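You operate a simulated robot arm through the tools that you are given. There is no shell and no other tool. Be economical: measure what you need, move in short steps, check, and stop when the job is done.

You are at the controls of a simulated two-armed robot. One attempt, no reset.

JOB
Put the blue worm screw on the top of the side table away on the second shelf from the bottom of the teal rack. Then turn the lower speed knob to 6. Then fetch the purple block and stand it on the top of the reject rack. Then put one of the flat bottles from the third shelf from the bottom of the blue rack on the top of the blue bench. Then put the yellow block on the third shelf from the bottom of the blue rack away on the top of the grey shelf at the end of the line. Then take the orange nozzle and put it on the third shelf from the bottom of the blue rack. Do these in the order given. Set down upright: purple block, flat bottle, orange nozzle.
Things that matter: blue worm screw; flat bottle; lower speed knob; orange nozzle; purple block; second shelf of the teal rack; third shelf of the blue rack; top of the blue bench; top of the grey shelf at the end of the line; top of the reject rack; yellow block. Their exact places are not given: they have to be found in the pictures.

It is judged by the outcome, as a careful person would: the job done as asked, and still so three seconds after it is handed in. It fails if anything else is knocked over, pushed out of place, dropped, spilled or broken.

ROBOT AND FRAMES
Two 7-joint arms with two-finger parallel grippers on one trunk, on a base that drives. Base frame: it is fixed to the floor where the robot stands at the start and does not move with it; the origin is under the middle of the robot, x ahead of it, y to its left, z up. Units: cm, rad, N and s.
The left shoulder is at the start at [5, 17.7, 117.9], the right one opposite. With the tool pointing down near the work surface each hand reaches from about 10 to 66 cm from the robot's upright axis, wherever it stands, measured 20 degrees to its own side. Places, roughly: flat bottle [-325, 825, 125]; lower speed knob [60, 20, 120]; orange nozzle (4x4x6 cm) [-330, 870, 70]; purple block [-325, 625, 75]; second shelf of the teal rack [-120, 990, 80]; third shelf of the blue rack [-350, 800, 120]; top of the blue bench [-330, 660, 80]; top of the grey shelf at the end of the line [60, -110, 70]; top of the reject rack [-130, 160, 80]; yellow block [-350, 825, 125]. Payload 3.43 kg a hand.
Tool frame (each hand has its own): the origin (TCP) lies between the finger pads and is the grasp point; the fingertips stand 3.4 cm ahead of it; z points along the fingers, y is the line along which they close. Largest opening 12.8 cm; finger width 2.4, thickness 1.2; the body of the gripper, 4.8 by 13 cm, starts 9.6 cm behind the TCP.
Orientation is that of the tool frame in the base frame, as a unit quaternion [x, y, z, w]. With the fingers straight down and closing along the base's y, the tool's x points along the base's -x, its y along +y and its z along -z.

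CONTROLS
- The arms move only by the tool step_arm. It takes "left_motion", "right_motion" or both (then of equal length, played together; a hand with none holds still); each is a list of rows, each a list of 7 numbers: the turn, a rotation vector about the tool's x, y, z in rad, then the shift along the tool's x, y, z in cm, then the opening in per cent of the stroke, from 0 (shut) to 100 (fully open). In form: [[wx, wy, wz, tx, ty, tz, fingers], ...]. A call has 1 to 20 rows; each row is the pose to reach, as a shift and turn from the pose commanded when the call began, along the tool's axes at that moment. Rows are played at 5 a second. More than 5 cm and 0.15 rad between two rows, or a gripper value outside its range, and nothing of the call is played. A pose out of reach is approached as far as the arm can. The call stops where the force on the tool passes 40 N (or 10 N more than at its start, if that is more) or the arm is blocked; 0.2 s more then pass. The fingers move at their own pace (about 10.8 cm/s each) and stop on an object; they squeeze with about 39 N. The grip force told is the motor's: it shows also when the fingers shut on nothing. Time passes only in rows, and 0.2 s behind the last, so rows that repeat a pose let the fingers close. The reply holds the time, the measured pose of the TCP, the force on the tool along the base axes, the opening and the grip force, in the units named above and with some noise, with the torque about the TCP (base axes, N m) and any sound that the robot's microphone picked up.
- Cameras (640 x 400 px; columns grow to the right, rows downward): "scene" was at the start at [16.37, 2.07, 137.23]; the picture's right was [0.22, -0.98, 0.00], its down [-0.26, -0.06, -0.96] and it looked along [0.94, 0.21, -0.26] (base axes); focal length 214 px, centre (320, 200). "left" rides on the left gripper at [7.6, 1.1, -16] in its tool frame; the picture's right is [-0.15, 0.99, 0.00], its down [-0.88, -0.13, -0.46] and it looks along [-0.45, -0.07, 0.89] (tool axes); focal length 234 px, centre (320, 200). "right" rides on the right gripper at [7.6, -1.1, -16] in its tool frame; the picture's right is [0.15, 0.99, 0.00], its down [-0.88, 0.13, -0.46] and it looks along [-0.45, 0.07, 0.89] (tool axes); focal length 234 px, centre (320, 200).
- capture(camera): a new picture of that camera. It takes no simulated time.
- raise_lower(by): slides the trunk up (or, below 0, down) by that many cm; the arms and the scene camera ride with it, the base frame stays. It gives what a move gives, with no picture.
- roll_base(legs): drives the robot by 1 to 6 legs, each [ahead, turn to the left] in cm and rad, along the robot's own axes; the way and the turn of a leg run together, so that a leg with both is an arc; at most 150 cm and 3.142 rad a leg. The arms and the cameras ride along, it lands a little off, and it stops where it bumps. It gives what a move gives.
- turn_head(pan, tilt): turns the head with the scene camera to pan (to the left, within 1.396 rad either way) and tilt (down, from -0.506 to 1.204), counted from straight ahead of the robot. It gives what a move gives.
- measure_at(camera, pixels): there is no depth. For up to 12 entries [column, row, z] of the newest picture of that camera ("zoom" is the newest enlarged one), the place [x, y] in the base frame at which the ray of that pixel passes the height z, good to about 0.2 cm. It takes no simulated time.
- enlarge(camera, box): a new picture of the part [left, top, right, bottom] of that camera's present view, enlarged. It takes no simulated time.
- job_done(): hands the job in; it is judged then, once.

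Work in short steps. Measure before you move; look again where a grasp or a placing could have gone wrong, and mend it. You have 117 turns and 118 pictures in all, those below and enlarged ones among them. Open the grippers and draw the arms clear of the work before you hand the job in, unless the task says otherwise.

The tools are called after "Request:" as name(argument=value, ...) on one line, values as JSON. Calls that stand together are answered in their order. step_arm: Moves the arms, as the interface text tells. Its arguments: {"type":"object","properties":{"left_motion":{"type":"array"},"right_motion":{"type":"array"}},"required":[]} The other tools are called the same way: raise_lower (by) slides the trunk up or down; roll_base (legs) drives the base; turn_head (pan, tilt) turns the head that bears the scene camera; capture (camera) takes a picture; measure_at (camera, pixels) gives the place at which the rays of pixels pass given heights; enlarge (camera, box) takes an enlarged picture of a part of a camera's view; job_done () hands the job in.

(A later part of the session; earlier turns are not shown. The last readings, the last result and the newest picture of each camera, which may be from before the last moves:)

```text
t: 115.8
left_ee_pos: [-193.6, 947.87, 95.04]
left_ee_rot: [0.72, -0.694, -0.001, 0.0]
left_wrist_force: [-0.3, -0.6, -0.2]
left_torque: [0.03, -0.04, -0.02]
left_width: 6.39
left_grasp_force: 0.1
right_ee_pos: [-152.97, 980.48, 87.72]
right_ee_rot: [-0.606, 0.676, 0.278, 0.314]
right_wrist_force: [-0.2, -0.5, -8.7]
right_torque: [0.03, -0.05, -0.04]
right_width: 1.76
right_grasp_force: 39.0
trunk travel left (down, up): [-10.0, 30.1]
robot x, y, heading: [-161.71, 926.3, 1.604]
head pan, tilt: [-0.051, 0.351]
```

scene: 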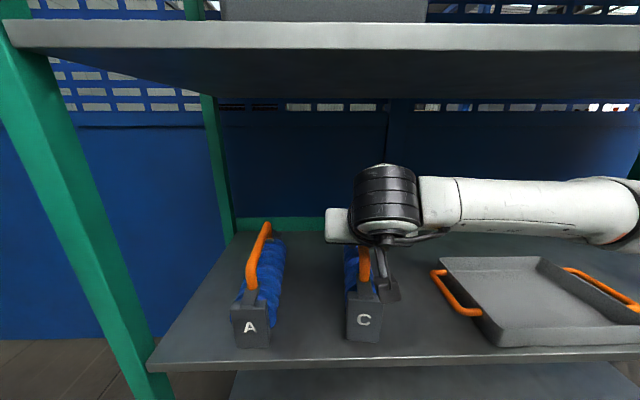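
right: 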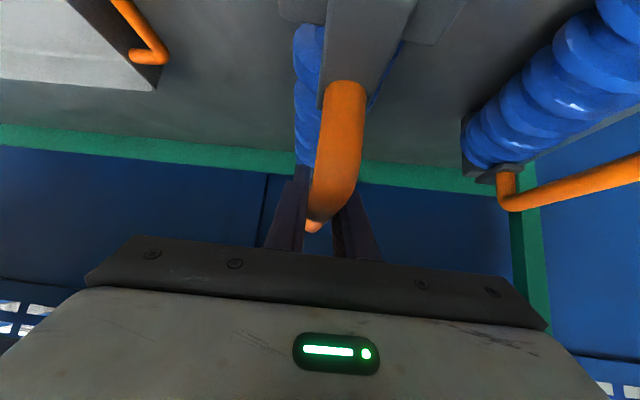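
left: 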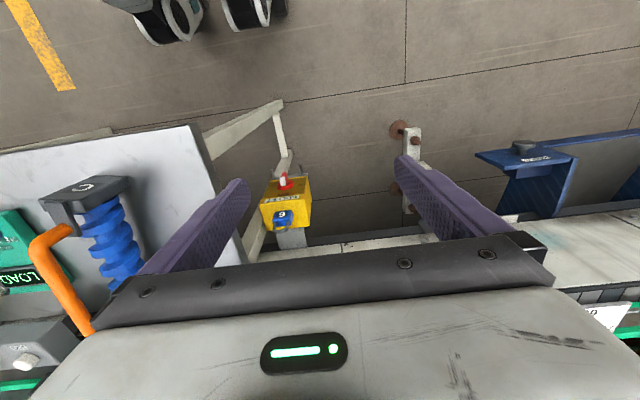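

Still hanging at TCP z 87.7; I lower on by up to 1.6 cm, watching the force.

Request:
step_arm(right_motion=[[0, 0, 0, 0.15, 0, 0.13, 0], [0, 0, 0, 0.3, 0, 0.26, 0], [0, 0, 0, 0.46, 0, 0.39, 0], [0, 0, 0, 0.61, 0, 0.52, 0], [0, 0, 0, 0.76, 0, 0.65, 0]])

Request:
enlarge(camera="scene", box=[220, 210, 420, 360])

```text
t: 117.0
left_ee_pos: [-193.65, 947.84, 95.16]
left_ee_rot: [0.721, -0.693, -0.001, -0.002]
left_wrist_force: [-0.3, -0.6, 0.9]
left_torque: [0.02, -0.01, 0.02]
left_width: 6.4
left_grasp_force: 0.1
right_ee_pos: [-152.9, 980.61, 86.95]
right_ee_rot: [-0.604, 0.676, 0.28, 0.316]
right_wrist_force: [0.3, -1.3, -2.4]
right_torque: [0.67, -0.16, -0.01]
right_width: 1.73
right_grasp_force: 38.9
trunk travel left (down, up): [-10.0, 30.1]
robot x, y, heading: [-161.99, 926.54, 1.603]
head pan, tilt: [-0.051, 0.351]
```

```text
2.67 times, centred on (320, 285) of scene
```

zoom: 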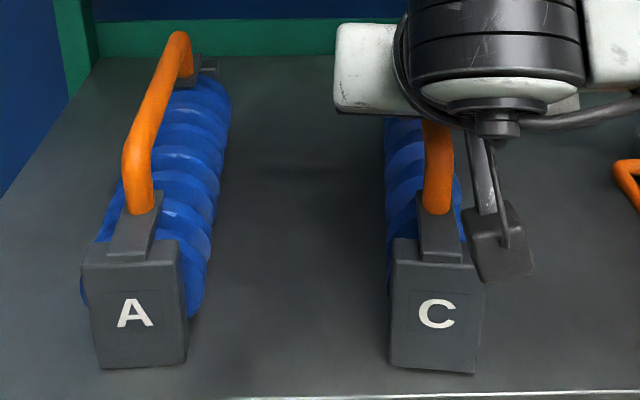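

Contact: the weight is on the shelf. I open the fingers, withdraw 8 cm along them, then back the base away.

Request:
step_arm(right_motion=[[0, 0, 0, 0, 0, 0, 40], [0, 0, 0, 0, 0, 0, 40], [0, 0, 0, 0, 0, -2, 40], [0, 0, 0, 0, 0, -4, 40], [0, 0, 0, 0, 0, -6, 40], [0, 0, 0, 0, 0, -8.5, 40]])

Request:
roll_base(legs=[[-60, 0]])

Request:
raise_lower(by=24)

Request:
capture(camera="scene")

```text
t: 118.4
left_ee_pos: [-193.73, 947.79, 95.14]
left_ee_rot: [0.72, -0.694, 0.0, -0.001]
left_wrist_force: [-0.2, 0.3, -0.6]
left_torque: [0.01, 0.01, 0.0]
left_width: 6.39
left_grasp_force: 0.2
right_ee_pos: [-153.71, 973.98, 92.38]
right_ee_rot: [-0.605, 0.676, 0.279, 0.315]
right_wrist_force: [-0.1, 0.2, -0.2]
right_torque: [0.03, 0.03, -0.03]
right_width: 5.13
right_grasp_force: 0.1
trunk travel left (down, up): [-10.0, 30.1]
robot x, y, heading: [-162.1, 926.56, 1.603]
head pan, tilt: [-0.051, 0.351]
```

```text
t: 121.8
left_ee_pos: [-191.78, 887.35, 95.12]
left_ee_rot: [0.717, -0.697, 0.0, 0.0]
left_wrist_force: [1.0, -0.3, -1.0]
left_torque: [0.02, -0.02, 0.0]
left_width: 6.41
left_grasp_force: 0.1
right_ee_pos: [-151.66, 913.23, 92.35]
right_ee_rot: [-0.603, 0.678, 0.277, 0.316]
right_wrist_force: [0.0, 0.9, 0.2]
right_torque: [0.04, 0.02, -0.02]
right_width: 5.1
right_grasp_force: 0.0
trunk travel left (down, up): [-10.0, 30.1]
robot x, y, heading: [-160.5, 865.32, 1.594]
head pan, tilt: [-0.051, 0.351]
```

```text
t: 124.3
left_ee_pos: [-191.77, 887.32, 119.01]
left_ee_rot: [0.718, -0.696, -0.001, -0.001]
left_wrist_force: [-0.7, 0.3, 0.2]
left_torque: [-0.01, -0.02, 0.01]
left_width: 6.39
left_grasp_force: 0.0
right_ee_pos: [-151.49, 913.36, 116.45]
right_ee_rot: [-0.603, 0.679, 0.277, 0.315]
right_wrist_force: [0.9, -0.1, 0.3]
right_torque: [0.02, 0.0, -0.03]
right_width: 5.11
right_grasp_force: 0.1
trunk travel left (down, up): [-34.0, 6.1]
robot x, y, heading: [-160.28, 865.78, 1.597]
head pan, tilt: [-0.051, 0.351]
```

```text
86 pictures are left
```

scene: 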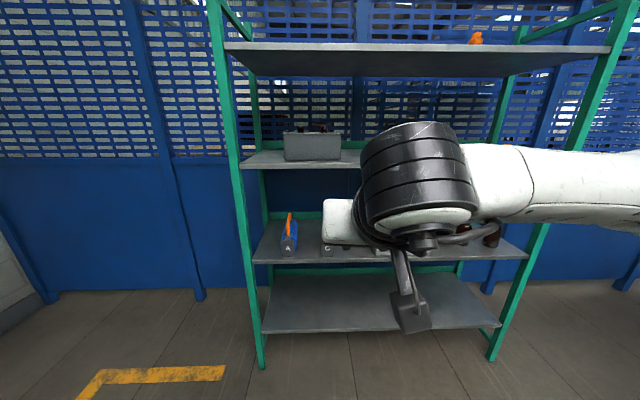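

The screw C stands on the second shelf beside A. Now I go back the way I came toward the control panel; first leg down the corridor at x ≈ -230.

Request:
roll_base(legs=[[0, 2.615], [145, 0], [0, 0.5], [145, 0], [145, 0], [132, 0]])

Request:
turn_head(pan=0.6, tilt=0.3)

Request:
capture(camera="scene")

```text
t: 144.0
left_ee_pos: [-196.49, 605.26, 119.65]
left_ee_rot: [0.698, 0.716, 0.001, 0.01]
left_wrist_force: [0.1, 0.4, 0.5]
left_torque: [0.02, 0.0, -0.03]
left_width: 6.4
left_grasp_force: 0.0
right_ee_pos: [-236.86, 579.37, 116.39]
right_ee_rot: [0.681, 0.6, -0.314, 0.278]
right_wrist_force: [0.2, 0.1, 0.6]
right_torque: [0.01, 0.0, 0.0]
right_width: 5.16
right_grasp_force: 0.1
trunk travel left (down, up): [-34.0, 6.1]
robot x, y, heading: [-227.13, 626.6, -1.548]
head pan, tilt: [-0.051, 0.351]
stopped in leg 4: the robot was blocked; the commanded pose is now the measured one
```

```text
t: 145.0
left_ee_pos: [-196.68, 605.14, 119.5]
left_ee_rot: [0.699, 0.715, 0.001, 0.01]
left_wrist_force: [0.1, 0.6, -0.6]
left_torque: [-0.02, 0.03, -0.03]
left_width: 6.41
left_grasp_force: 0.0
right_ee_pos: [-236.89, 579.5, 116.34]
right_ee_rot: [0.681, 0.599, -0.315, 0.279]
right_wrist_force: [0.2, 0.7, 0.1]
right_torque: [0.0, -0.02, -0.01]
right_width: 5.11
right_grasp_force: 0.1
trunk travel left (down, up): [-34.0, 6.1]
robot x, y, heading: [-227.2, 626.75, -1.551]
head pan, tilt: [0.6, 0.3]
```

```text
85 pictures are left
```

scene: 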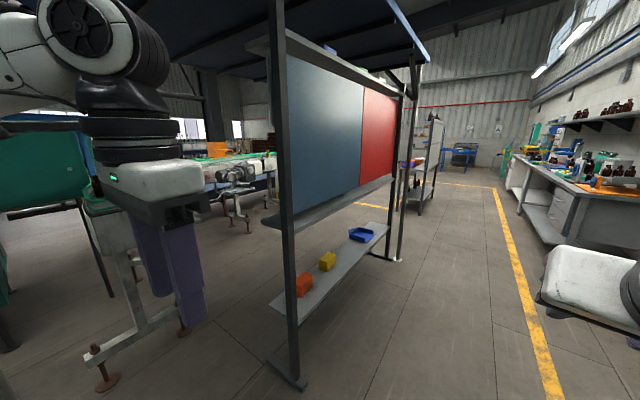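

The left elbow met the canopy's far post at (-171,622). I back up 30 cm, bring the left hand forward and inward so the elbow tucks in, and check from the side.

Request:
roll_base(legs=[[-35, 0]])

Request:
step_arm(left_motion=[[0, 0, 0, -4, -3.2, 0, 50], [0, 0, 0, -8, -6.4, 0, 50], [0, 0, 0, -12, -9.6, 0, 50], [0, 0, 0, -16, -12.8, 0, 50], [0, 0, 0, -20, -16, 0, 50], [0, 0, 0, -24, -18, 0, 50], [0, 0, 0, -26, -18, 0, 50]])

Request:
turn_head(pan=1.0, tilt=0.3)

Request:
capture(camera="scene")

Request:
turn_head(pan=-1.0, tilt=0.3)

Request:
capture(camera="scene")

```text
t: 147.3
left_ee_pos: [-196.48, 640.42, 119.32]
left_ee_rot: [0.697, 0.717, -0.001, 0.006]
left_wrist_force: [-0.5, -0.3, 0.2]
left_torque: [-0.03, 0.02, 0.01]
left_width: 6.39
left_grasp_force: 0.0
right_ee_pos: [-236.73, 614.4, 116.42]
right_ee_rot: [0.68, 0.602, -0.316, 0.275]
right_wrist_force: [-0.6, -0.1, 0.1]
right_torque: [-0.05, -0.01, 0.0]
right_width: 5.11
right_grasp_force: 0.1
trunk travel left (down, up): [-34.0, 6.1]
robot x, y, heading: [-228.44, 662.24, -1.541]
head pan, tilt: [0.6, 0.3]
```

```text
refused: row 1 steps farther than a row can; nothing moved
```

```text
t: 148.1
left_ee_pos: [-196.54, 640.33, 119.27]
left_ee_rot: [0.697, 0.717, -0.001, 0.005]
left_wrist_force: [-0.4, 0.6, 0.4]
left_torque: [0.03, 0.0, 0.0]
left_width: 6.4
left_grasp_force: 0.0
right_ee_pos: [-236.84, 614.44, 116.39]
right_ee_rot: [0.679, 0.602, -0.316, 0.276]
right_wrist_force: [-0.5, -0.6, 0.0]
right_torque: [-0.02, 0.02, 0.0]
right_width: 5.14
right_grasp_force: 0.0
trunk travel left (down, up): [-34.0, 6.1]
robot x, y, heading: [-228.11, 662.05, -1.546]
head pan, tilt: [1.0, 0.3]
```

```text
84 pictures are left
```

scene: 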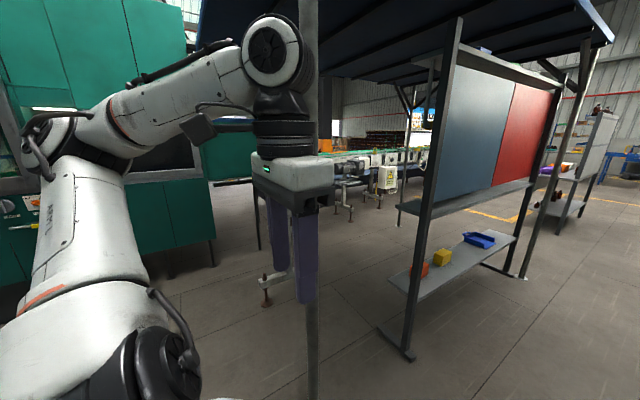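

```text
t: 150.1
left_ee_pos: [-196.55, 640.35, 119.19]
left_ee_rot: [0.696, 0.718, -0.002, 0.006]
left_wrist_force: [0.8, 0.3, 0.0]
left_torque: [0.02, 0.0, 0.0]
left_width: 6.39
left_grasp_force: 0.1
right_ee_pos: [-236.9, 614.38, 116.34]
right_ee_rot: [0.679, 0.602, -0.317, 0.276]
right_wrist_force: [-1.0, -0.4, 0.1]
right_torque: [-0.01, 0.0, -0.01]
right_width: 5.09
right_grasp_force: 0.1
trunk travel left (down, up): [-34.0, 6.1]
robot x, y, heading: [-227.91, 662.17, -1.547]
head pan, tilt: [-1.0, 0.3]
```

```text
83 pictures are left
```

scene: 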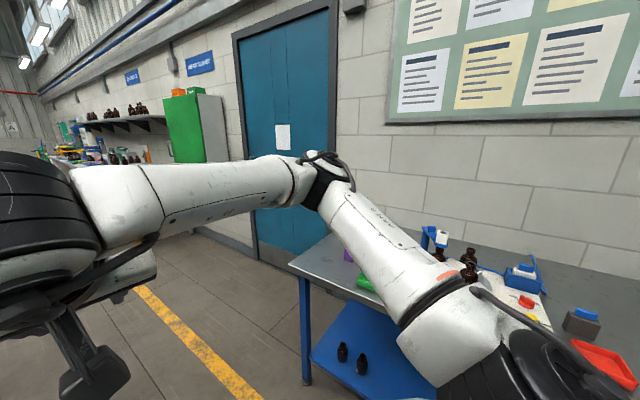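

The right elbow is well above the bench (the purple block is seen at (347,255)). I redo the left-hand move with smaller rows.

Request:
step_arm(left_motion=[[0, 0, 0, -3.5, -2.4, 0, 50], [0, 0, 0, -7, -4.8, 0, 50], [0, 0, 0, -10.5, -7.2, 0, 50], [0, 0, 0, -14, -9.6, 0, 50], [0, 0, 0, -17.5, -12, 0, 50], [0, 0, 0, -21, -14.4, 0, 50], [0, 0, 0, -24, -16.5, 0, 50], [0, 0, 0, -26, -18, 0, 50]])

Request:
turn_head(pan=1.0, tilt=0.3)

Request:
capture(camera="scene")

```text
t: 151.9
left_ee_pos: [-209.76, 617.35, 118.72]
left_ee_rot: [0.696, 0.718, -0.002, 0.006]
left_wrist_force: [0.2, -0.3, -0.6]
left_torque: [0.01, 0.02, 0.0]
left_width: 6.42
left_grasp_force: 0.1
left hand out of reach, approached as far as the arm can: row 7, 8
right_ee_pos: [-236.9, 614.41, 116.31]
right_ee_rot: [0.679, 0.603, -0.315, 0.276]
right_wrist_force: [-0.7, -0.2, -1.2]
right_torque: [-0.02, 0.02, 0.04]
right_width: 5.13
right_grasp_force: 0.0
trunk travel left (down, up): [-34.0, 6.1]
robot x, y, heading: [-228.34, 662.3, -1.544]
head pan, tilt: [-1.0, 0.3]
```

```text
t: 153.8
left_ee_pos: [-209.77, 617.53, 118.85]
left_ee_rot: [0.696, 0.718, -0.002, 0.005]
left_wrist_force: [-0.4, 0.5, 0.5]
left_torque: [0.0, 0.01, 0.04]
left_width: 6.39
left_grasp_force: 0.0
right_ee_pos: [-236.79, 614.4, 116.38]
right_ee_rot: [0.679, 0.602, -0.316, 0.276]
right_wrist_force: [0.0, 0.0, -0.1]
right_torque: [0.01, -0.03, 0.02]
right_width: 5.11
right_grasp_force: 0.0
trunk travel left (down, up): [-34.0, 6.1]
robot x, y, heading: [-228.71, 661.86, -1.547]
head pan, tilt: [1.0, 0.3]
```

```text
82 pictures are left
```

scene: 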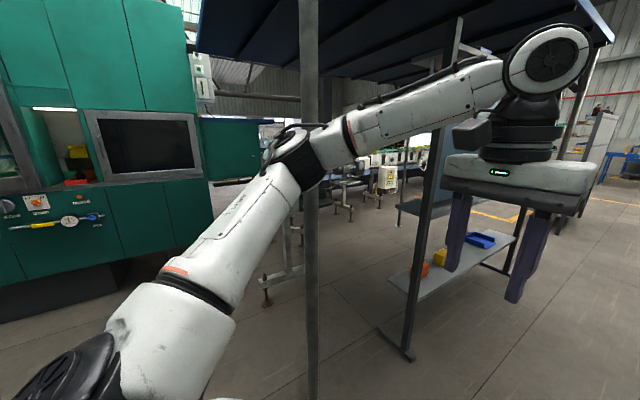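

The elbow now sits nearer the body. I shift the path about 10 cm west (x ≈ -239) and continue south past the posts.

Request:
roll_base(legs=[[-25, 0], [0, -0.25], [52, 0], [0, 0.235], [150, 0], [150, 0]])

```text
t: 174.0
left_ee_pos: [-216.48, 293.45, 118.77]
left_ee_rot: [0.695, 0.719, -0.001, 0.006]
left_wrist_force: [0.5, -1.0, -0.3]
left_torque: [0.0, 0.0, 0.0]
left_width: 6.44
left_grasp_force: 0.0
right_ee_pos: [-243.48, 290.2, 116.34]
right_ee_rot: [0.677, 0.604, -0.315, 0.277]
right_wrist_force: [-0.8, 0.6, 0.7]
right_torque: [0.01, 0.03, 0.03]
right_width: 5.11
right_grasp_force: 0.0
trunk travel left (down, up): [-34.0, 6.1]
robot x, y, heading: [-235.24, 338.08, -1.54]
head pan, tilt: [1.0, 0.3]
```

Past the posts. I go on: a bit south, east to x ≈ -28, then south along the aisle, and look at the reject rack on the way.

Request:
roll_base(legs=[[30, 0], [0, 1.54], [105, 0], [102, 0], [0, -1.571], [150, 0]])

Request:
turn_head(pan=-1.3, tilt=0.35)

Request:
capture(camera="scene")

```text
t: 200.2
left_ee_pos: [-5.78, 116.63, 118.87]
left_ee_rot: [0.691, 0.722, -0.002, 0.006]
left_wrist_force: [1.1, 0.2, -0.7]
left_torque: [0.02, -0.02, -0.01]
left_width: 6.39
left_grasp_force: 0.0
right_ee_pos: [-32.67, 112.86, 116.38]
right_ee_rot: [0.675, 0.608, -0.314, 0.278]
right_wrist_force: [0.2, 0.4, -0.4]
right_torque: [0.03, 0.04, 0.01]
right_width: 5.12
right_grasp_force: 0.1
trunk travel left (down, up): [-34.0, 6.1]
robot x, y, heading: [-24.54, 160.39, -1.531]
head pan, tilt: [1.0, 0.3]
```

```text
t: 202.4
left_ee_pos: [-5.76, 116.37, 118.88]
left_ee_rot: [0.691, 0.723, -0.001, 0.006]
left_wrist_force: [-0.1, 0.0, -0.4]
left_torque: [0.0, 0.01, 0.0]
left_width: 6.42
left_grasp_force: 0.1
right_ee_pos: [-32.67, 112.99, 116.35]
right_ee_rot: [0.674, 0.609, -0.313, 0.279]
right_wrist_force: [-0.1, 0.1, -0.4]
right_torque: [0.0, 0.0, 0.02]
right_width: 5.13
right_grasp_force: 0.1
trunk travel left (down, up): [-34.0, 6.1]
robot x, y, heading: [-24.81, 160.67, -1.533]
head pan, tilt: [-1.3, 0.351]
```

```text
81 pictures are left
```

scene: 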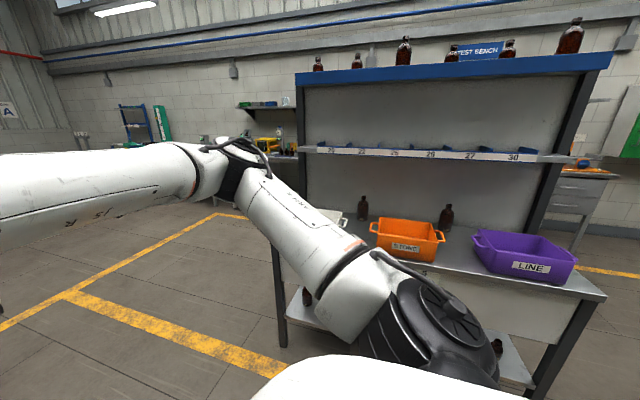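

The rack at x ≈ -110 to -150 carries trays STONE and LINE on its counter; I will check labels later. Now I drive on to face the panel.

Request:
roll_base(legs=[[78, 0], [76, 0], [0, 1.535]])

Request:
turn_head(pan=0.25, tilt=0.2)

Request:
capture(camera="scene")

```text
t: 214.0
left_ee_pos: [26.25, 25.14, 118.9]
left_ee_rot: [-0.007, 1.0, 0.003, 0.005]
left_wrist_force: [-1.0, 0.6, -1.0]
left_torque: [-0.04, 0.0, -0.05]
left_width: 6.38
left_grasp_force: 0.1
right_ee_pos: [29.11, -2.02, 116.47]
right_ee_rot: [0.061, 0.906, -0.031, 0.418]
right_wrist_force: [0.2, 0.1, 0.3]
right_torque: [0.0, -0.01, 0.01]
right_width: 5.11
right_grasp_force: 0.1
trunk travel left (down, up): [-34.0, 6.1]
robot x, y, heading: [-18.21, 7.15, 0.01]
head pan, tilt: [-1.3, 0.351]
```

```text
t: 215.6
left_ee_pos: [26.31, 25.07, 118.93]
left_ee_rot: [-0.007, 1.0, 0.002, 0.005]
left_wrist_force: [0.2, 0.4, 0.5]
left_torque: [0.01, -0.03, -0.01]
left_width: 6.41
left_grasp_force: 0.0
right_ee_pos: [29.12, -2.0, 116.36]
right_ee_rot: [0.061, 0.906, -0.031, 0.418]
right_wrist_force: [-0.7, 0.1, 0.4]
right_torque: [-0.02, 0.0, 0.0]
right_width: 5.12
right_grasp_force: 0.1
trunk travel left (down, up): [-34.0, 6.1]
robot x, y, heading: [-18.24, 7.18, 0.01]
head pan, tilt: [0.25, 0.201]
```

```text
80 pictures are left
```

scene: 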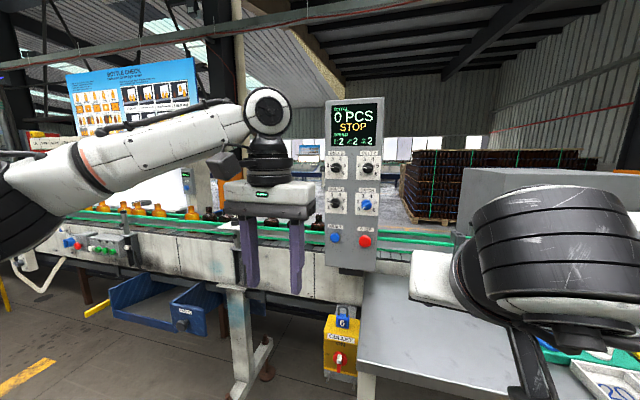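

I zoom on the panel and measure the BELT 3 knob's ray at several heights, to intersect with the first view.

Request:
enlarge(camera="scene", box=[300, 130, 400, 260])

Request:
measure_at(camera="scene", pixels=[[335, 200, 120], [335, 200, 122], [335, 200, 124], [335, 200, 126], [366, 241, 110], [366, 241, 114]])

```text
3.08 times, centred on (350, 195) of scene
```

zoom: 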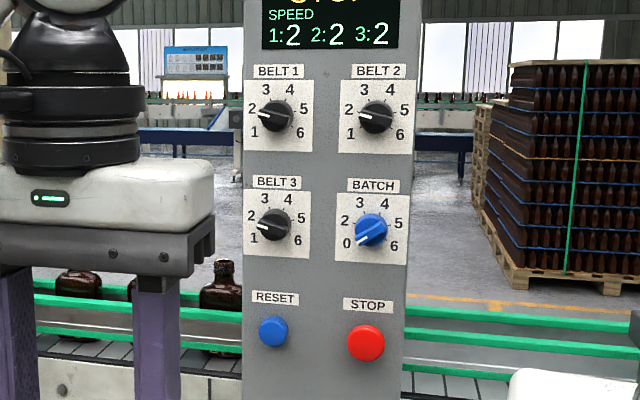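

```text
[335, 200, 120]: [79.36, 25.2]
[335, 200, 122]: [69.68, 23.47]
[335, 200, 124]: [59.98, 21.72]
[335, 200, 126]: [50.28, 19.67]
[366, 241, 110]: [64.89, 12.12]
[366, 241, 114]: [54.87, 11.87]
```

I measure the knob's centre from the zoom at (274,224), with the label corners of its plate.

Request:
measure_at(camera="zoom", pixels=[[274, 224, 120], [274, 224, 122], [274, 224, 124], [274, 224, 126], [371, 231, 122], [371, 231, 124], [366, 342, 112], [366, 342, 110], [276, 116, 132], [276, 116, 130]])

```text
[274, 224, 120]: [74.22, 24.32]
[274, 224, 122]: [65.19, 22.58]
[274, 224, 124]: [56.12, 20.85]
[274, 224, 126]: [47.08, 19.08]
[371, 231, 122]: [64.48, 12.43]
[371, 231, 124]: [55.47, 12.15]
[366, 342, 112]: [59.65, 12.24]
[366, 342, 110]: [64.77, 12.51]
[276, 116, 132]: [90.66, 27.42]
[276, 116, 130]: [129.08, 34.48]
```

Both views agree on the knob at about (63.5, 22.3, 122.5), about 3.5 cm across, pointing at 2; 6 is about 200° clockwise. I drive 8 cm closer, and pitch the left hand to point ahead, 10 cm before the knob.

Request:
roll_base(legs=[[8, 0]])

Request:
step_arm(left_motion=[[0, -0.13, 0, -1.5, -0.2, -0.3, 50], [0, -0.26, 0, -3.1, -0.4, -0.6, 50], [0, -0.39, 0, -4.6, -0.6, -0.9, 50], [0, -0.52, 0, -6.2, -0.8, -1.2, 50], [0, -0.65, 0, -7.7, -1.0, -1.5, 50], [0, -0.78, 0, -9.3, -1.3, -1.8, 50], [0, -0.91, 0, -10.9, -1.6, -2.1, 50], [0, -1.04, 0, -12.5, -1.9, -2.4, 50], [0, -1.17, 0, -14.0, -2.1, -2.7, 50], [0, -1.3, 0, -15.6, -2.3, -3.0, 50], [0, -1.43, 0, -17.1, -2.5, -3.3, 50], [0, -1.571, 0, -18.0, -2.8, -3.6, 50], [0, -1.571, 0, -18.0, -2.8, -3.6, 50]])

Request:
capture(camera="left")

Request:
capture(camera="scene")

```text
t: 216.7
left_ee_pos: [34.27, 25.08, 118.74]
left_ee_rot: [-0.007, 1.0, 0.003, 0.004]
left_wrist_force: [0.3, -0.6, -0.7]
left_torque: [0.02, 0.05, 0.0]
left_width: 6.39
left_grasp_force: 0.1
right_ee_pos: [37.03, -1.89, 116.31]
right_ee_rot: [0.06, 0.906, -0.031, 0.417]
right_wrist_force: [1.0, -0.7, 0.0]
right_torque: [0.03, -0.01, 0.0]
right_width: 5.11
right_grasp_force: 0.0
trunk travel left (down, up): [-34.0, 6.1]
robot x, y, heading: [-10.71, 7.43, 0.006]
head pan, tilt: [0.25, 0.201]
```

```text
t: 219.5
left_ee_pos: [52.14, 22.61, 122.65]
left_ee_rot: [-0.004, 0.704, 0.006, 0.71]
left_wrist_force: [-0.3, 0.1, -0.1]
left_torque: [0.0, 0.02, 0.0]
left_width: 6.41
left_grasp_force: 0.0
right_ee_pos: [36.91, -1.99, 116.32]
right_ee_rot: [0.061, 0.906, -0.031, 0.418]
right_wrist_force: [0.3, 0.3, -0.1]
right_torque: [0.02, 0.0, -0.01]
right_width: 5.12
right_grasp_force: 0.2
trunk travel left (down, up): [-34.0, 6.1]
robot x, y, heading: [-10.72, 7.56, 0.008]
head pan, tilt: [0.25, 0.201]
```

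```text
78 pictures are left
```

left: 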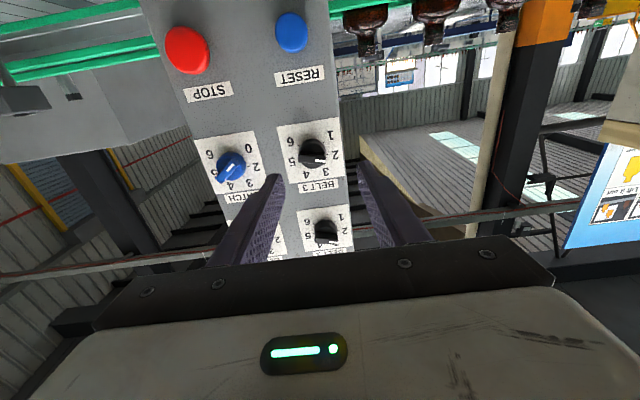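

```text
77 pictures are left
```

scene: 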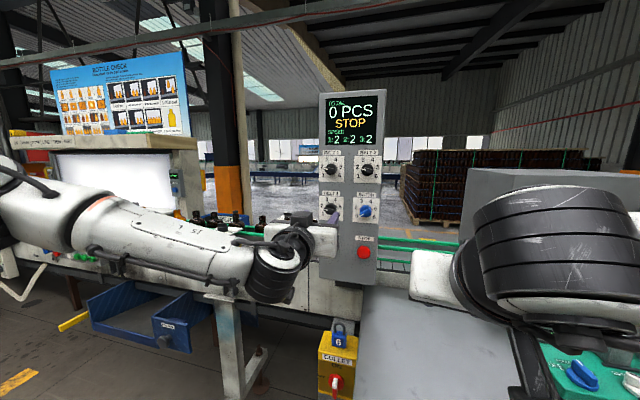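

The left camera's ray confirms the knob at about (63, 21.8, 122.5). I roll the hand -0.9 rad, correct 0.8 cm to the right and advance to TCP x ≈ 60.

Request:
step_arm(left_motion=[[0, 0, -0.15, 0, -0.2, 0, 50], [0, 0, -0.3, 0, -0.4, 0, 50], [0, 0, -0.45, 0, -0.6, 0, 50], [0, 0, -0.6, 0, -0.8, 0, 50], [0, 0, -0.75, 0, -0.8, 1, 50], [0, 0, -0.9, 0, -0.8, 3, 50], [0, 0, -0.9, 0, -0.8, 5.5, 50], [0, 0, -0.9, 0, -0.8, 7.5, 50], [0, 0, -0.9, 0, -0.8, 7.5, 50]])

Request:
capture(camera="left")

Request:
enlarge(camera="scene", box=[290, 90, 410, 270])

```text
t: 221.5
left_ee_pos: [59.05, 22.69, 122.68]
left_ee_rot: [-0.309, 0.632, -0.303, 0.642]
left_wrist_force: [0.8, -0.1, -0.5]
left_torque: [-0.03, 0.0, -0.03]
left_width: 6.42
left_grasp_force: 0.0
left hand out of reach, approached as far as the arm can: row 8, 9
right_ee_pos: [36.88, -1.96, 116.39]
right_ee_rot: [0.06, 0.906, -0.031, 0.418]
right_wrist_force: [0.6, 0.5, -0.3]
right_torque: [0.02, 0.01, 0.04]
right_width: 5.14
right_grasp_force: 0.2
trunk travel left (down, up): [-34.0, 6.1]
robot x, y, heading: [-10.38, 7.29, 0.009]
head pan, tilt: [0.25, 0.201]
```

```text
76 pictures are left
```

left: 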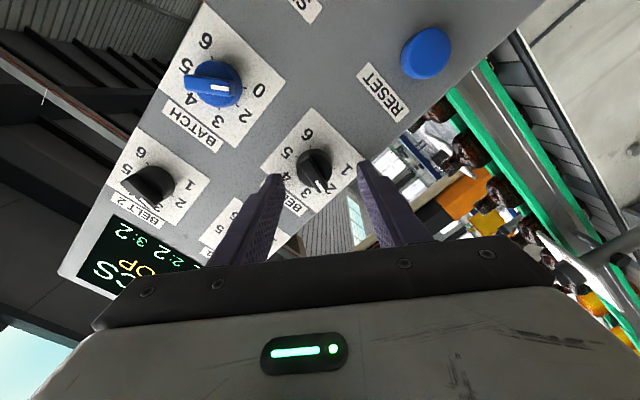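

```text
2.22 times, centred on (350, 180) of scene
```

zoom: 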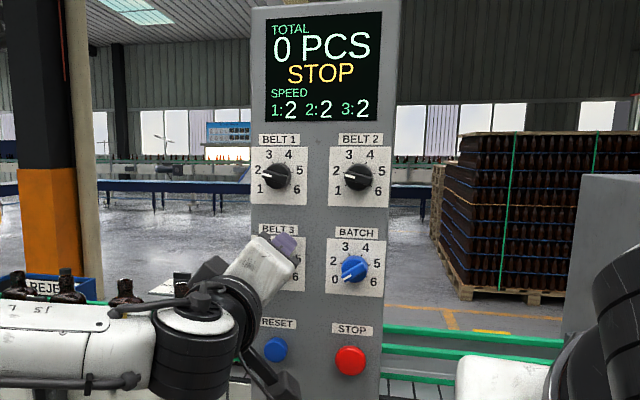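

The arm was at its reach limit; knob refined to (62.2, 21.75, 122.5). I draw the hand back 8 cm and drive the base 8 cm closer.

Request:
step_arm(left_motion=[[0, 0, 0, 0, 0, -4, 50], [0, 0, 0, 0, 0, -8, 50], [0, 0, 0, 0, 0, -11, 50]])

Request:
roll_base(legs=[[8, 0]])

Request:
capture(camera="left")

```text
t: 222.3
left_ee_pos: [47.92, 22.56, 122.52]
left_ee_rot: [-0.31, 0.631, -0.303, 0.643]
left_wrist_force: [-0.4, 0.8, 0.5]
left_torque: [0.01, -0.02, -0.01]
left_width: 6.39
left_grasp_force: 0.1
right_ee_pos: [36.88, -1.81, 116.46]
right_ee_rot: [0.061, 0.906, -0.032, 0.418]
right_wrist_force: [0.1, -0.4, -0.1]
right_torque: [-0.02, 0.0, 0.01]
right_width: 5.12
right_grasp_force: 0.1
trunk travel left (down, up): [-34.0, 6.1]
robot x, y, heading: [-10.82, 7.47, 0.008]
head pan, tilt: [0.25, 0.201]
```

```text
t: 223.3
left_ee_pos: [56.02, 22.47, 122.6]
left_ee_rot: [-0.309, 0.632, -0.303, 0.643]
left_wrist_force: [-0.3, 0.0, 0.3]
left_torque: [-0.02, -0.03, 0.03]
left_width: 6.42
left_grasp_force: 0.0
right_ee_pos: [44.95, -2.03, 116.4]
right_ee_rot: [0.061, 0.906, -0.031, 0.418]
right_wrist_force: [0.2, 0.5, -0.4]
right_torque: [0.01, -0.01, 0.02]
right_width: 5.13
right_grasp_force: 0.1
trunk travel left (down, up): [-34.0, 6.1]
robot x, y, heading: [-2.93, 7.38, 0.002]
head pan, tilt: [0.25, 0.201]
```

```text
74 pictures are left
```

left: 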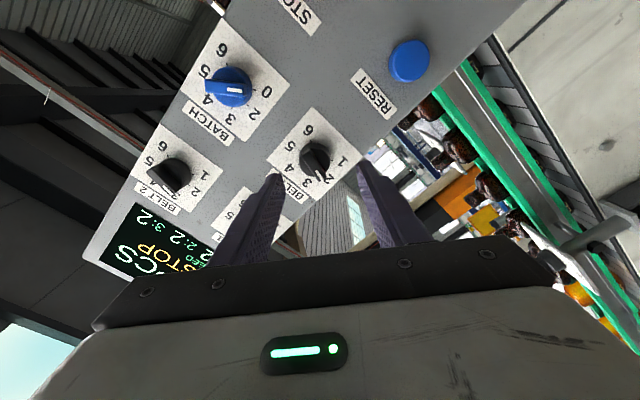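

Knob at (315,156) matches the estimate. I advance 4.6 cm with the 0.7 cm correction, then close on the knob.

Request:
step_arm(left_motion=[[0, 0, 0, 0.63, -0.37, 1.5, 50], [0, 0, 0, 0.63, -0.37, 3.0, 50], [0, 0, 0, 0.63, -0.37, 4.0, 50], [0, 0, 0, 0.63, -0.37, 4.6, 50], [0, 0, 0, 0.63, -0.37, 4.6, 50]])

Request:
step_arm(left_motion=[[0, 0, 0, 0, 0, 0, 30], [0, 0, 0, 0, 0, 0, 20], [0, 0, 0, 0, 0, 0, 0], [0, 0, 0, 0, 0, 0, 0]])

Request:
capture(camera="left")

```text
t: 224.5
left_ee_pos: [59.72, 22.0, 122.64]
left_ee_rot: [-0.308, 0.632, -0.304, 0.643]
left_wrist_force: [-37.9, 3.8, -3.8]
left_torque: [0.1, 1.48, 0.69]
left_width: 6.66
left_grasp_force: 2.8
right_ee_pos: [44.31, -1.83, 116.57]
right_ee_rot: [0.061, 0.905, -0.031, 0.42]
right_wrist_force: [-0.1, -0.2, -1.2]
right_torque: [-0.02, 0.0, 0.04]
right_width: 5.12
right_grasp_force: 0.1
trunk travel left (down, up): [-34.0, 6.1]
robot x, y, heading: [-2.8, 7.67, 0.01]
head pan, tilt: [0.25, 0.201]
```

```text
t: 225.5
left_ee_pos: [59.78, 22.09, 122.61]
left_ee_rot: [-0.309, 0.632, -0.304, 0.643]
left_wrist_force: [-44.3, 10.6, -10.2]
left_torque: [-0.08, 0.92, 0.17]
left_width: 3.14
left_grasp_force: 44.9
right_ee_pos: [44.39, -1.91, 116.63]
right_ee_rot: [0.061, 0.904, -0.032, 0.421]
right_wrist_force: [-0.2, -0.5, 0.1]
right_torque: [0.02, 0.01, -0.05]
right_width: 5.11
right_grasp_force: 0.0
trunk travel left (down, up): [-34.0, 6.1]
robot x, y, heading: [-2.77, 7.22, 0.01]
head pan, tilt: [0.25, 0.201]
```

```text
73 pictures are left
```

left: 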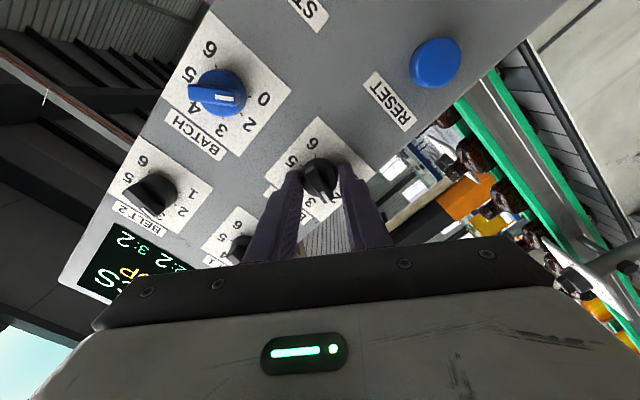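

The tips touch the panel and the fingers hold the knob (3.1 cm). I ease back 0.4 cm and turn +1.75 rad clockwise.

Request:
step_arm(left_motion=[[0, 0, 0, 0, 0, -0.4, 0], [0, 0, 0.14, 0, 0, -0.4, 0], [0, 0, 0.28, 0, 0, -0.4, 0], [0, 0, 0.42, 0, 0, -0.4, 0], [0, 0, 0.56, 0, 0, -0.4, 0], [0, 0, 0.7, 0, 0, -0.4, 0], [0, 0, 0.84, 0, 0, -0.4, 0], [0, 0, 0.98, 0, 0, -0.4, 0], [0, 0, 1.12, 0, 0, -0.4, 0], [0, 0, 1.26, 0, 0, -0.4, 0], [0, 0, 1.4, 0, 0, -0.4, 0], [0, 0, 1.54, 0, 0, -0.4, 0], [0, 0, 1.68, 0, 0, -0.4, 0], [0, 0, 1.75, 0, 0, -0.4, 0]])

Request:
capture(camera="left")

Request:
enlarge(camera="scene", box=[290, 80, 410, 260])

```text
t: 228.5
left_ee_pos: [59.78, 21.44, 122.81]
left_ee_rot: [0.29, 0.639, 0.3, 0.647]
left_wrist_force: [-16.7, -11.0, 8.5]
left_torque: [-0.09, -0.78, -1.15]
left_width: 3.11
left_grasp_force: 44.9
right_ee_pos: [44.5, -2.12, 116.45]
right_ee_rot: [0.061, 0.905, -0.03, 0.42]
right_wrist_force: [-0.3, -0.4, 0.6]
right_torque: [-0.02, -0.02, 0.02]
right_width: 5.14
right_grasp_force: 0.0
trunk travel left (down, up): [-34.0, 6.1]
robot x, y, heading: [-2.58, 7.1, 0.012]
head pan, tilt: [0.25, 0.201]
```

```text
72 pictures are left
```

left: 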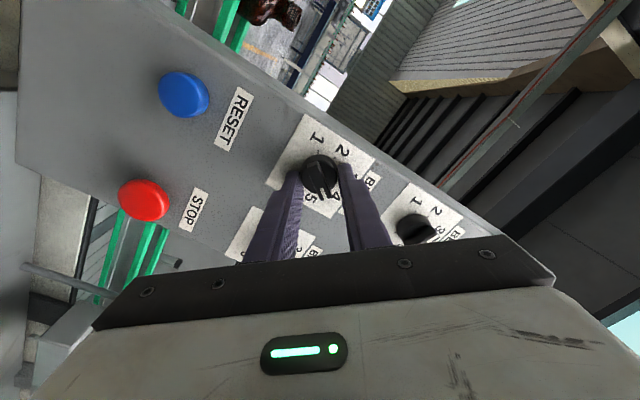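

```text
2.22 times, centred on (350, 170) of scene
```

zoom: 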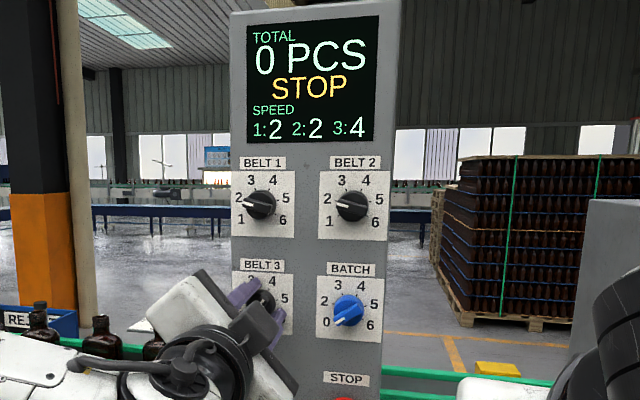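

The display shows 3:4, so 100° gave two steps. I open, turn the hand back 1.75 rad and grip again.

Request:
step_arm(left_motion=[[0, 0, 0, 0, 0, -0.2, 50], [0, 0, 0, 0, 0, -0.2, 50], [0, 0, -0.14, 0, 0, -0.2, 50], [0, 0, -0.28, 0, 0, -0.2, 50], [0, 0, -0.42, 0, 0, -0.2, 50], [0, 0, -0.56, 0, 0, -0.2, 50], [0, 0, -0.7, 0, 0, -0.2, 50], [0, 0, -0.84, 0, 0, -0.2, 50], [0, 0, -0.98, 0, 0, -0.2, 50], [0, 0, -1.12, 0, 0, -0.2, 50], [0, 0, -1.26, 0, 0, -0.2, 50], [0, 0, -1.4, 0, 0, -0.2, 50], [0, 0, -1.54, 0, 0, -0.2, 50], [0, 0, -1.68, 0, 0, -0.2, 50], [0, 0, -1.75, 0, 0, -0.2, 50], [0, 0, -1.75, 0, 0, -0.2, 0], [0, 0, -1.75, 0, 0, -0.2, 0], [0, 0, -1.75, 0, 0, -0.2, 0]])

Request:
step_arm(left_motion=[[0, 0, 0, 0, 0, 0, 0], [0, 0, 0.14, 0, 0, 0, 0], [0, 0, 0.28, 0, 0, 0, 0], [0, 0, 0.42, 0, 0, 0, 0], [0, 0, 0.56, 0, 0, 0, 0], [0, 0, 0.7, 0, 0, 0, 0], [0, 0, 0.84, 0, 0, 0, 0], [0, 0, 0.98, 0, 0, 0, 0], [0, 0, 1.12, 0, 0, 0, 0], [0, 0, 1.26, 0, 0, 0, 0], [0, 0, 1.4, 0, 0, 0, 0], [0, 0, 1.54, 0, 0, 0, 0], [0, 0, 1.68, 0, 0, 0, 0], [0, 0, 1.75, 0, 0, 0, 0]])

Request:
enlarge(camera="scene", box=[290, 80, 410, 260])

```text
t: 232.3
left_ee_pos: [59.8, 21.86, 122.67]
left_ee_rot: [-0.308, 0.633, -0.302, 0.643]
left_wrist_force: [-4.9, 0.7, -1.6]
left_torque: [-0.02, 0.45, -0.2]
left_width: 3.17
left_grasp_force: 45.8
right_ee_pos: [44.84, -1.94, 116.39]
right_ee_rot: [0.062, 0.906, -0.032, 0.418]
right_wrist_force: [-0.7, 0.0, -0.8]
right_torque: [0.01, -0.03, -0.02]
right_width: 5.12
right_grasp_force: 0.0
trunk travel left (down, up): [-34.0, 6.1]
robot x, y, heading: [-2.7, 7.23, 0.01]
head pan, tilt: [0.25, 0.201]
```

```text
t: 235.3
left_ee_pos: [59.75, 21.68, 122.56]
left_ee_rot: [0.289, 0.642, 0.299, 0.644]
left_wrist_force: [-6.7, -4.9, -1.2]
left_torque: [-0.62, 0.51, -1.1]
left_width: 3.16
left_grasp_force: 44.8
right_ee_pos: [44.79, -1.91, 116.44]
right_ee_rot: [0.06, 0.906, -0.03, 0.419]
right_wrist_force: [-1.3, 0.5, -0.3]
right_torque: [0.0, 0.01, -0.04]
right_width: 5.13
right_grasp_force: 0.1
trunk travel left (down, up): [-34.0, 6.1]
robot x, y, heading: [-2.67, 7.42, 0.009]
head pan, tilt: [0.25, 0.201]
```

```text
2.22 times, centred on (350, 170) of scene
```

zoom: 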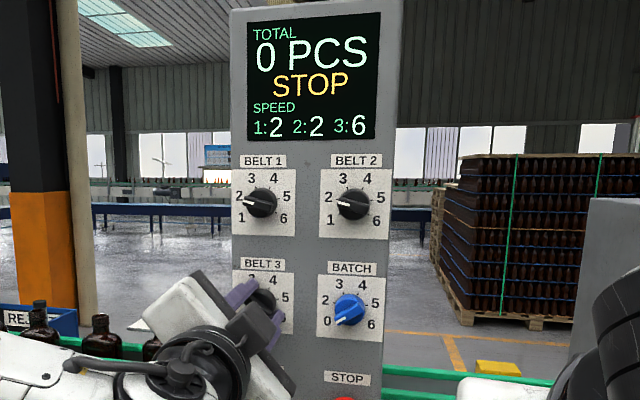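

The display shows 3:6. I release, withdraw, level the hand's roll, back the base off, then return the left hand to pointing down.

Request:
step_arm(left_motion=[[0, 0, 0, 0, 0, 0, 50], [0, 0, 0, 0, 0, 0, 50], [0, 0, 0, 0, 0, -3, 50], [0, 0, -0.14, 0, 0, -6, 50], [0, 0, -0.28, 0, 0, -9, 50], [0, 0, -0.42, 0, 0, -10, 50], [0, 0, -0.56, 0, 0, -10, 50], [0, 0, -0.7, 0, 0, -10, 50], [0, 0, -0.85, 0, 0, -10, 50]])

Request:
roll_base(legs=[[-25, 0]])

Request:
step_arm(left_motion=[[0, 0.13, 0, 0.3, 0, -0.6, 50], [0, 0.26, 0, 0.6, 0, -1.2, 50], [0, 0.39, 0, 0.9, 0, -1.8, 50], [0, 0.52, 0, 1.2, 0, -2.4, 50], [0, 0.65, 0, 1.5, 0, -3, 50], [0, 0.78, 0, 1.8, 0, -3.6, 50], [0, 0.91, 0, 2.1, 0, -4.2, 50], [0, 1.04, 0, 2.4, 0, -4.8, 50], [0, 1.17, 0, 2.7, 0, -5.4, 50], [0, 1.3, 0, 3, 0, -6, 50], [0, 1.43, 0, 3.3, 0, -6.6, 50], [0, 1.571, 0, 3.6, 0, -7.5, 50]])

Request:
enlarge(camera="scene", box=[290, 80, 410, 260])

```text
t: 237.3
left_ee_pos: [49.91, 21.84, 122.48]
left_ee_rot: [-0.004, 0.704, 0.006, 0.711]
left_wrist_force: [-0.3, 0.0, 0.6]
left_torque: [0.01, -0.01, 0.0]
left_width: 6.38
left_grasp_force: 0.1
right_ee_pos: [45.02, -1.92, 116.38]
right_ee_rot: [0.062, 0.906, -0.032, 0.418]
right_wrist_force: [-0.2, -1.1, 0.8]
right_torque: [0.02, 0.04, -0.01]
right_width: 5.12
right_grasp_force: 0.0
trunk travel left (down, up): [-34.0, 6.1]
robot x, y, heading: [-2.59, 7.32, 0.006]
head pan, tilt: [0.25, 0.201]
```

```text
t: 239.2
left_ee_pos: [24.79, 21.66, 122.35]
left_ee_rot: [-0.003, 0.704, 0.006, 0.711]
left_wrist_force: [0.1, 0.8, 0.0]
left_torque: [0.0, 0.01, 0.02]
left_width: 6.39
left_grasp_force: 0.1
right_ee_pos: [19.76, -2.05, 116.42]
right_ee_rot: [0.061, 0.906, -0.03, 0.418]
right_wrist_force: [-0.5, -0.2, 0.7]
right_torque: [-0.01, -0.02, -0.01]
right_width: 5.11
right_grasp_force: 0.0
trunk travel left (down, up): [-34.0, 6.1]
robot x, y, heading: [-27.7, 7.22, 0.01]
head pan, tilt: [0.25, 0.201]
```

```text
t: 241.8
left_ee_pos: [15.98, 23.99, 118.64]
left_ee_rot: [-0.007, 1.0, 0.003, 0.005]
left_wrist_force: [-0.4, 1.1, 0.3]
left_torque: [0.06, -0.03, 0.01]
left_width: 6.41
left_grasp_force: 0.1
left hand out of reach, approached as far as the arm can: row 10, 11, 12
right_ee_pos: [19.62, -2.17, 116.43]
right_ee_rot: [0.062, 0.905, -0.031, 0.419]
right_wrist_force: [-0.9, 0.8, -0.7]
right_torque: [-0.02, -0.01, 0.03]
right_width: 5.17
right_grasp_force: 0.0
trunk travel left (down, up): [-34.0, 6.1]
robot x, y, heading: [-27.52, 7.4, 0.011]
head pan, tilt: [0.25, 0.201]
```

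```text
2.22 times, centred on (350, 170) of scene
```

zoom: 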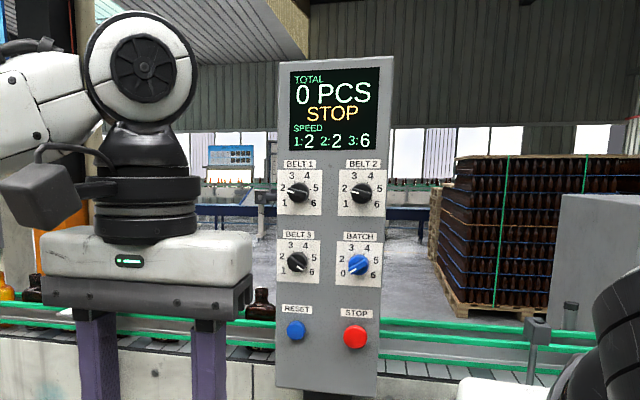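

The BELT 3 knob stays at 6. Now I drive to the blue bench for the purple block, by the same route.

Request:
roll_base(legs=[[0, 1.561], [150, 0], [152, 0], [0, 1.571], [105, 0], [105, 0]])

Request:
turn_head(pan=0.9, tilt=0.3)

Request:
capture(camera="scene")

```text
refused: 152 is not a number from -150 to 150
```

```text
t: 242.8
left_ee_pos: [16.02, 24.08, 118.71]
left_ee_rot: [-0.007, 1.0, 0.002, 0.005]
left_wrist_force: [-0.4, -0.4, 0.0]
left_torque: [-0.02, -0.03, 0.02]
left_width: 6.43
left_grasp_force: 0.1
right_ee_pos: [19.69, -2.25, 116.28]
right_ee_rot: [0.06, 0.906, -0.031, 0.419]
right_wrist_force: [0.4, 0.0, 0.0]
right_torque: [0.0, -0.01, 0.01]
right_width: 5.14
right_grasp_force: 0.0
trunk travel left (down, up): [-34.0, 6.1]
robot x, y, heading: [-27.64, 7.4, 0.005]
head pan, tilt: [0.901, 0.3]
```

```text
68 pictures are left
```

scene: 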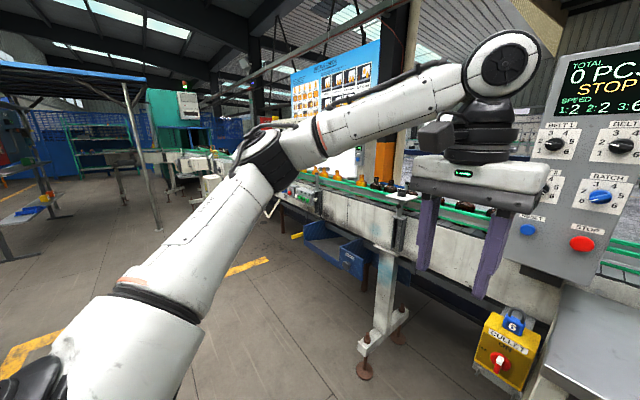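

The leg was over the limit; I repeat with 150 cm legs.

Request:
roll_base(legs=[[0, 1.566], [150, 0], [150, 0], [0, 1.571], [105, 0], [105, 0]])

```text
t: 274.8
left_ee_pos: [-273.89, 287.47, 118.57]
left_ee_rot: [1.0, 0.015, -0.005, 0.003]
left_wrist_force: [0.3, -0.3, -0.5]
left_torque: [0.01, -0.01, 0.01]
left_width: 6.4
left_grasp_force: 0.2
right_ee_pos: [-278.24, 313.47, 116.4]
right_ee_rot: [0.906, -0.054, -0.419, -0.028]
right_wrist_force: [-0.3, 1.5, 0.2]
right_torque: [0.0, -0.01, -0.01]
right_width: 5.12
right_grasp_force: 0.0
trunk travel left (down, up): [-34.0, 6.1]
robot x, y, heading: [-231.23, 305.29, -3.122]
head pan, tilt: [0.901, 0.3]
```

I turn north and drive 315 cm, then face the bench to the west.

Request:
roll_base(legs=[[0, -1.575], [150, 0], [150, 0], [18, 0], [0, 1.56]])

Request:
turn_head(pan=0.0, tilt=0.65)

Request:
capture(camera="scene")

Request:
capture(camera="left")

```text
t: 297.8
left_ee_pos: [-283.6, 603.43, 118.56]
left_ee_rot: [1.0, 0.012, -0.005, 0.002]
left_wrist_force: [0.6, 0.9, 0.3]
left_torque: [0.01, 0.0, 0.0]
left_width: 6.39
left_grasp_force: 0.1
right_ee_pos: [-287.76, 629.43, 116.34]
right_ee_rot: [0.906, -0.055, -0.418, -0.028]
right_wrist_force: [0.5, 0.2, 0.5]
right_torque: [0.04, 0.03, 0.0]
right_width: 5.1
right_grasp_force: 0.0
trunk travel left (down, up): [-34.0, 6.1]
robot x, y, heading: [-240.31, 620.55, -3.126]
head pan, tilt: [0.901, 0.3]
```

```text
t: 299.0
left_ee_pos: [-283.55, 603.36, 118.74]
left_ee_rot: [1.0, 0.013, -0.005, 0.003]
left_wrist_force: [-0.3, -0.3, -0.4]
left_torque: [0.0, -0.01, -0.02]
left_width: 6.42
left_grasp_force: 0.1
right_ee_pos: [-287.77, 629.68, 116.32]
right_ee_rot: [0.906, -0.055, -0.419, -0.028]
right_wrist_force: [0.5, 0.6, 1.1]
right_torque: [-0.01, 0.03, -0.01]
right_width: 5.14
right_grasp_force: 0.0
trunk travel left (down, up): [-34.0, 6.1]
robot x, y, heading: [-240.34, 620.79, -3.124]
head pan, tilt: [0.0, 0.649]
```

```text
67 pictures are left
```

scene: 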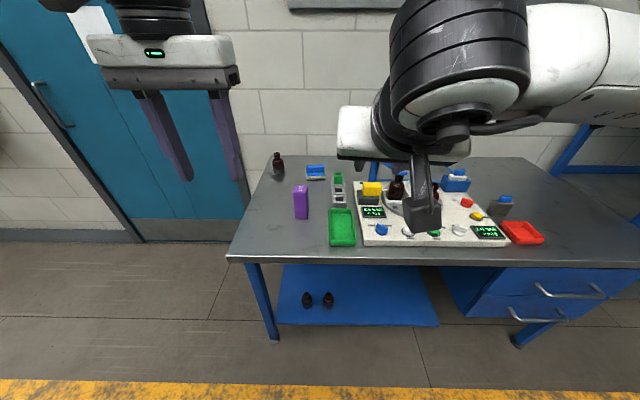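

```text
66 pictures are left
```

left: 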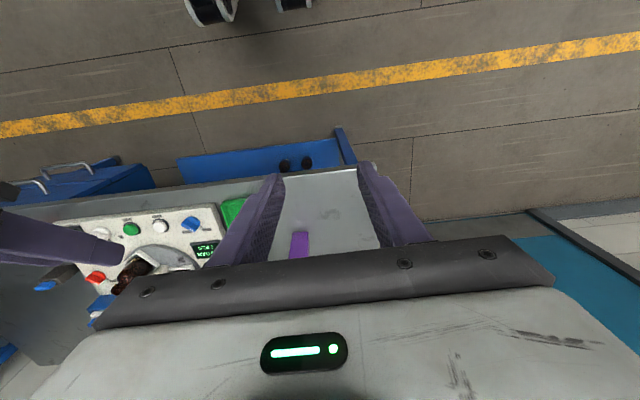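

The purple block stands at scene (301,203) and left (299,243). I measure both rays, plus the bench's front-left corner in both views to get its height.

Request:
measure_at(camera="scene", pixels=[[301, 218, 70], [301, 218, 75], [301, 218, 80], [300, 187, 80], [300, 187, 85], [300, 187, 90], [228, 261, 70], [228, 261, 80], [332, 245, 75], [329, 210, 75]])

Request:
measure_at(camera="left", pixels=[[300, 233, 80], [300, 233, 85], [300, 233, 90], [299, 256, 75], [299, 256, 80], [376, 165, 70], [376, 165, 80], [309, 243, 85], [291, 243, 85]])

Request:
enlarge(camera="scene", box=[250, 140, 370, 260])

```text
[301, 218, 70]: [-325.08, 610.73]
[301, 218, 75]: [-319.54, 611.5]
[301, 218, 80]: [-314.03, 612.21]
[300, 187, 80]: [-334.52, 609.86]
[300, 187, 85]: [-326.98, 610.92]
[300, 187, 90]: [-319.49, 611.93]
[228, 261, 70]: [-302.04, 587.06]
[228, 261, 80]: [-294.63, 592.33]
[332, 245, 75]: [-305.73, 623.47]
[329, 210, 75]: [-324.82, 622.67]
```

```text
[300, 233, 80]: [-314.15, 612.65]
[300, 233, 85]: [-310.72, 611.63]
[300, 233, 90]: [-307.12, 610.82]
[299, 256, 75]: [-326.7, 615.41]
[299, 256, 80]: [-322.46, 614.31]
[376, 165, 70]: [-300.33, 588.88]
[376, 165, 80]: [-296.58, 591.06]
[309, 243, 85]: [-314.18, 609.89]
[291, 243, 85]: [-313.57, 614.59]
```

```text
3.33 times, centred on (310, 200) of scene
```

zoom: 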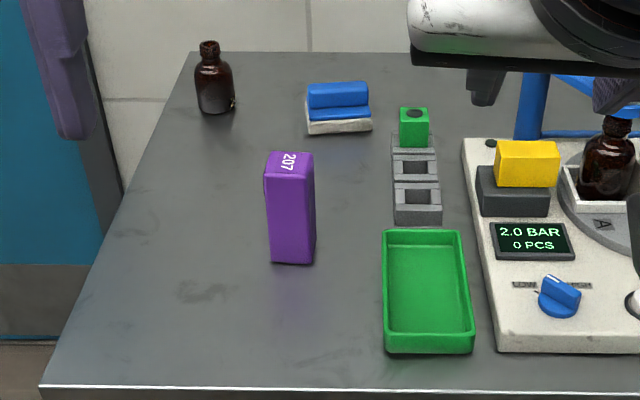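

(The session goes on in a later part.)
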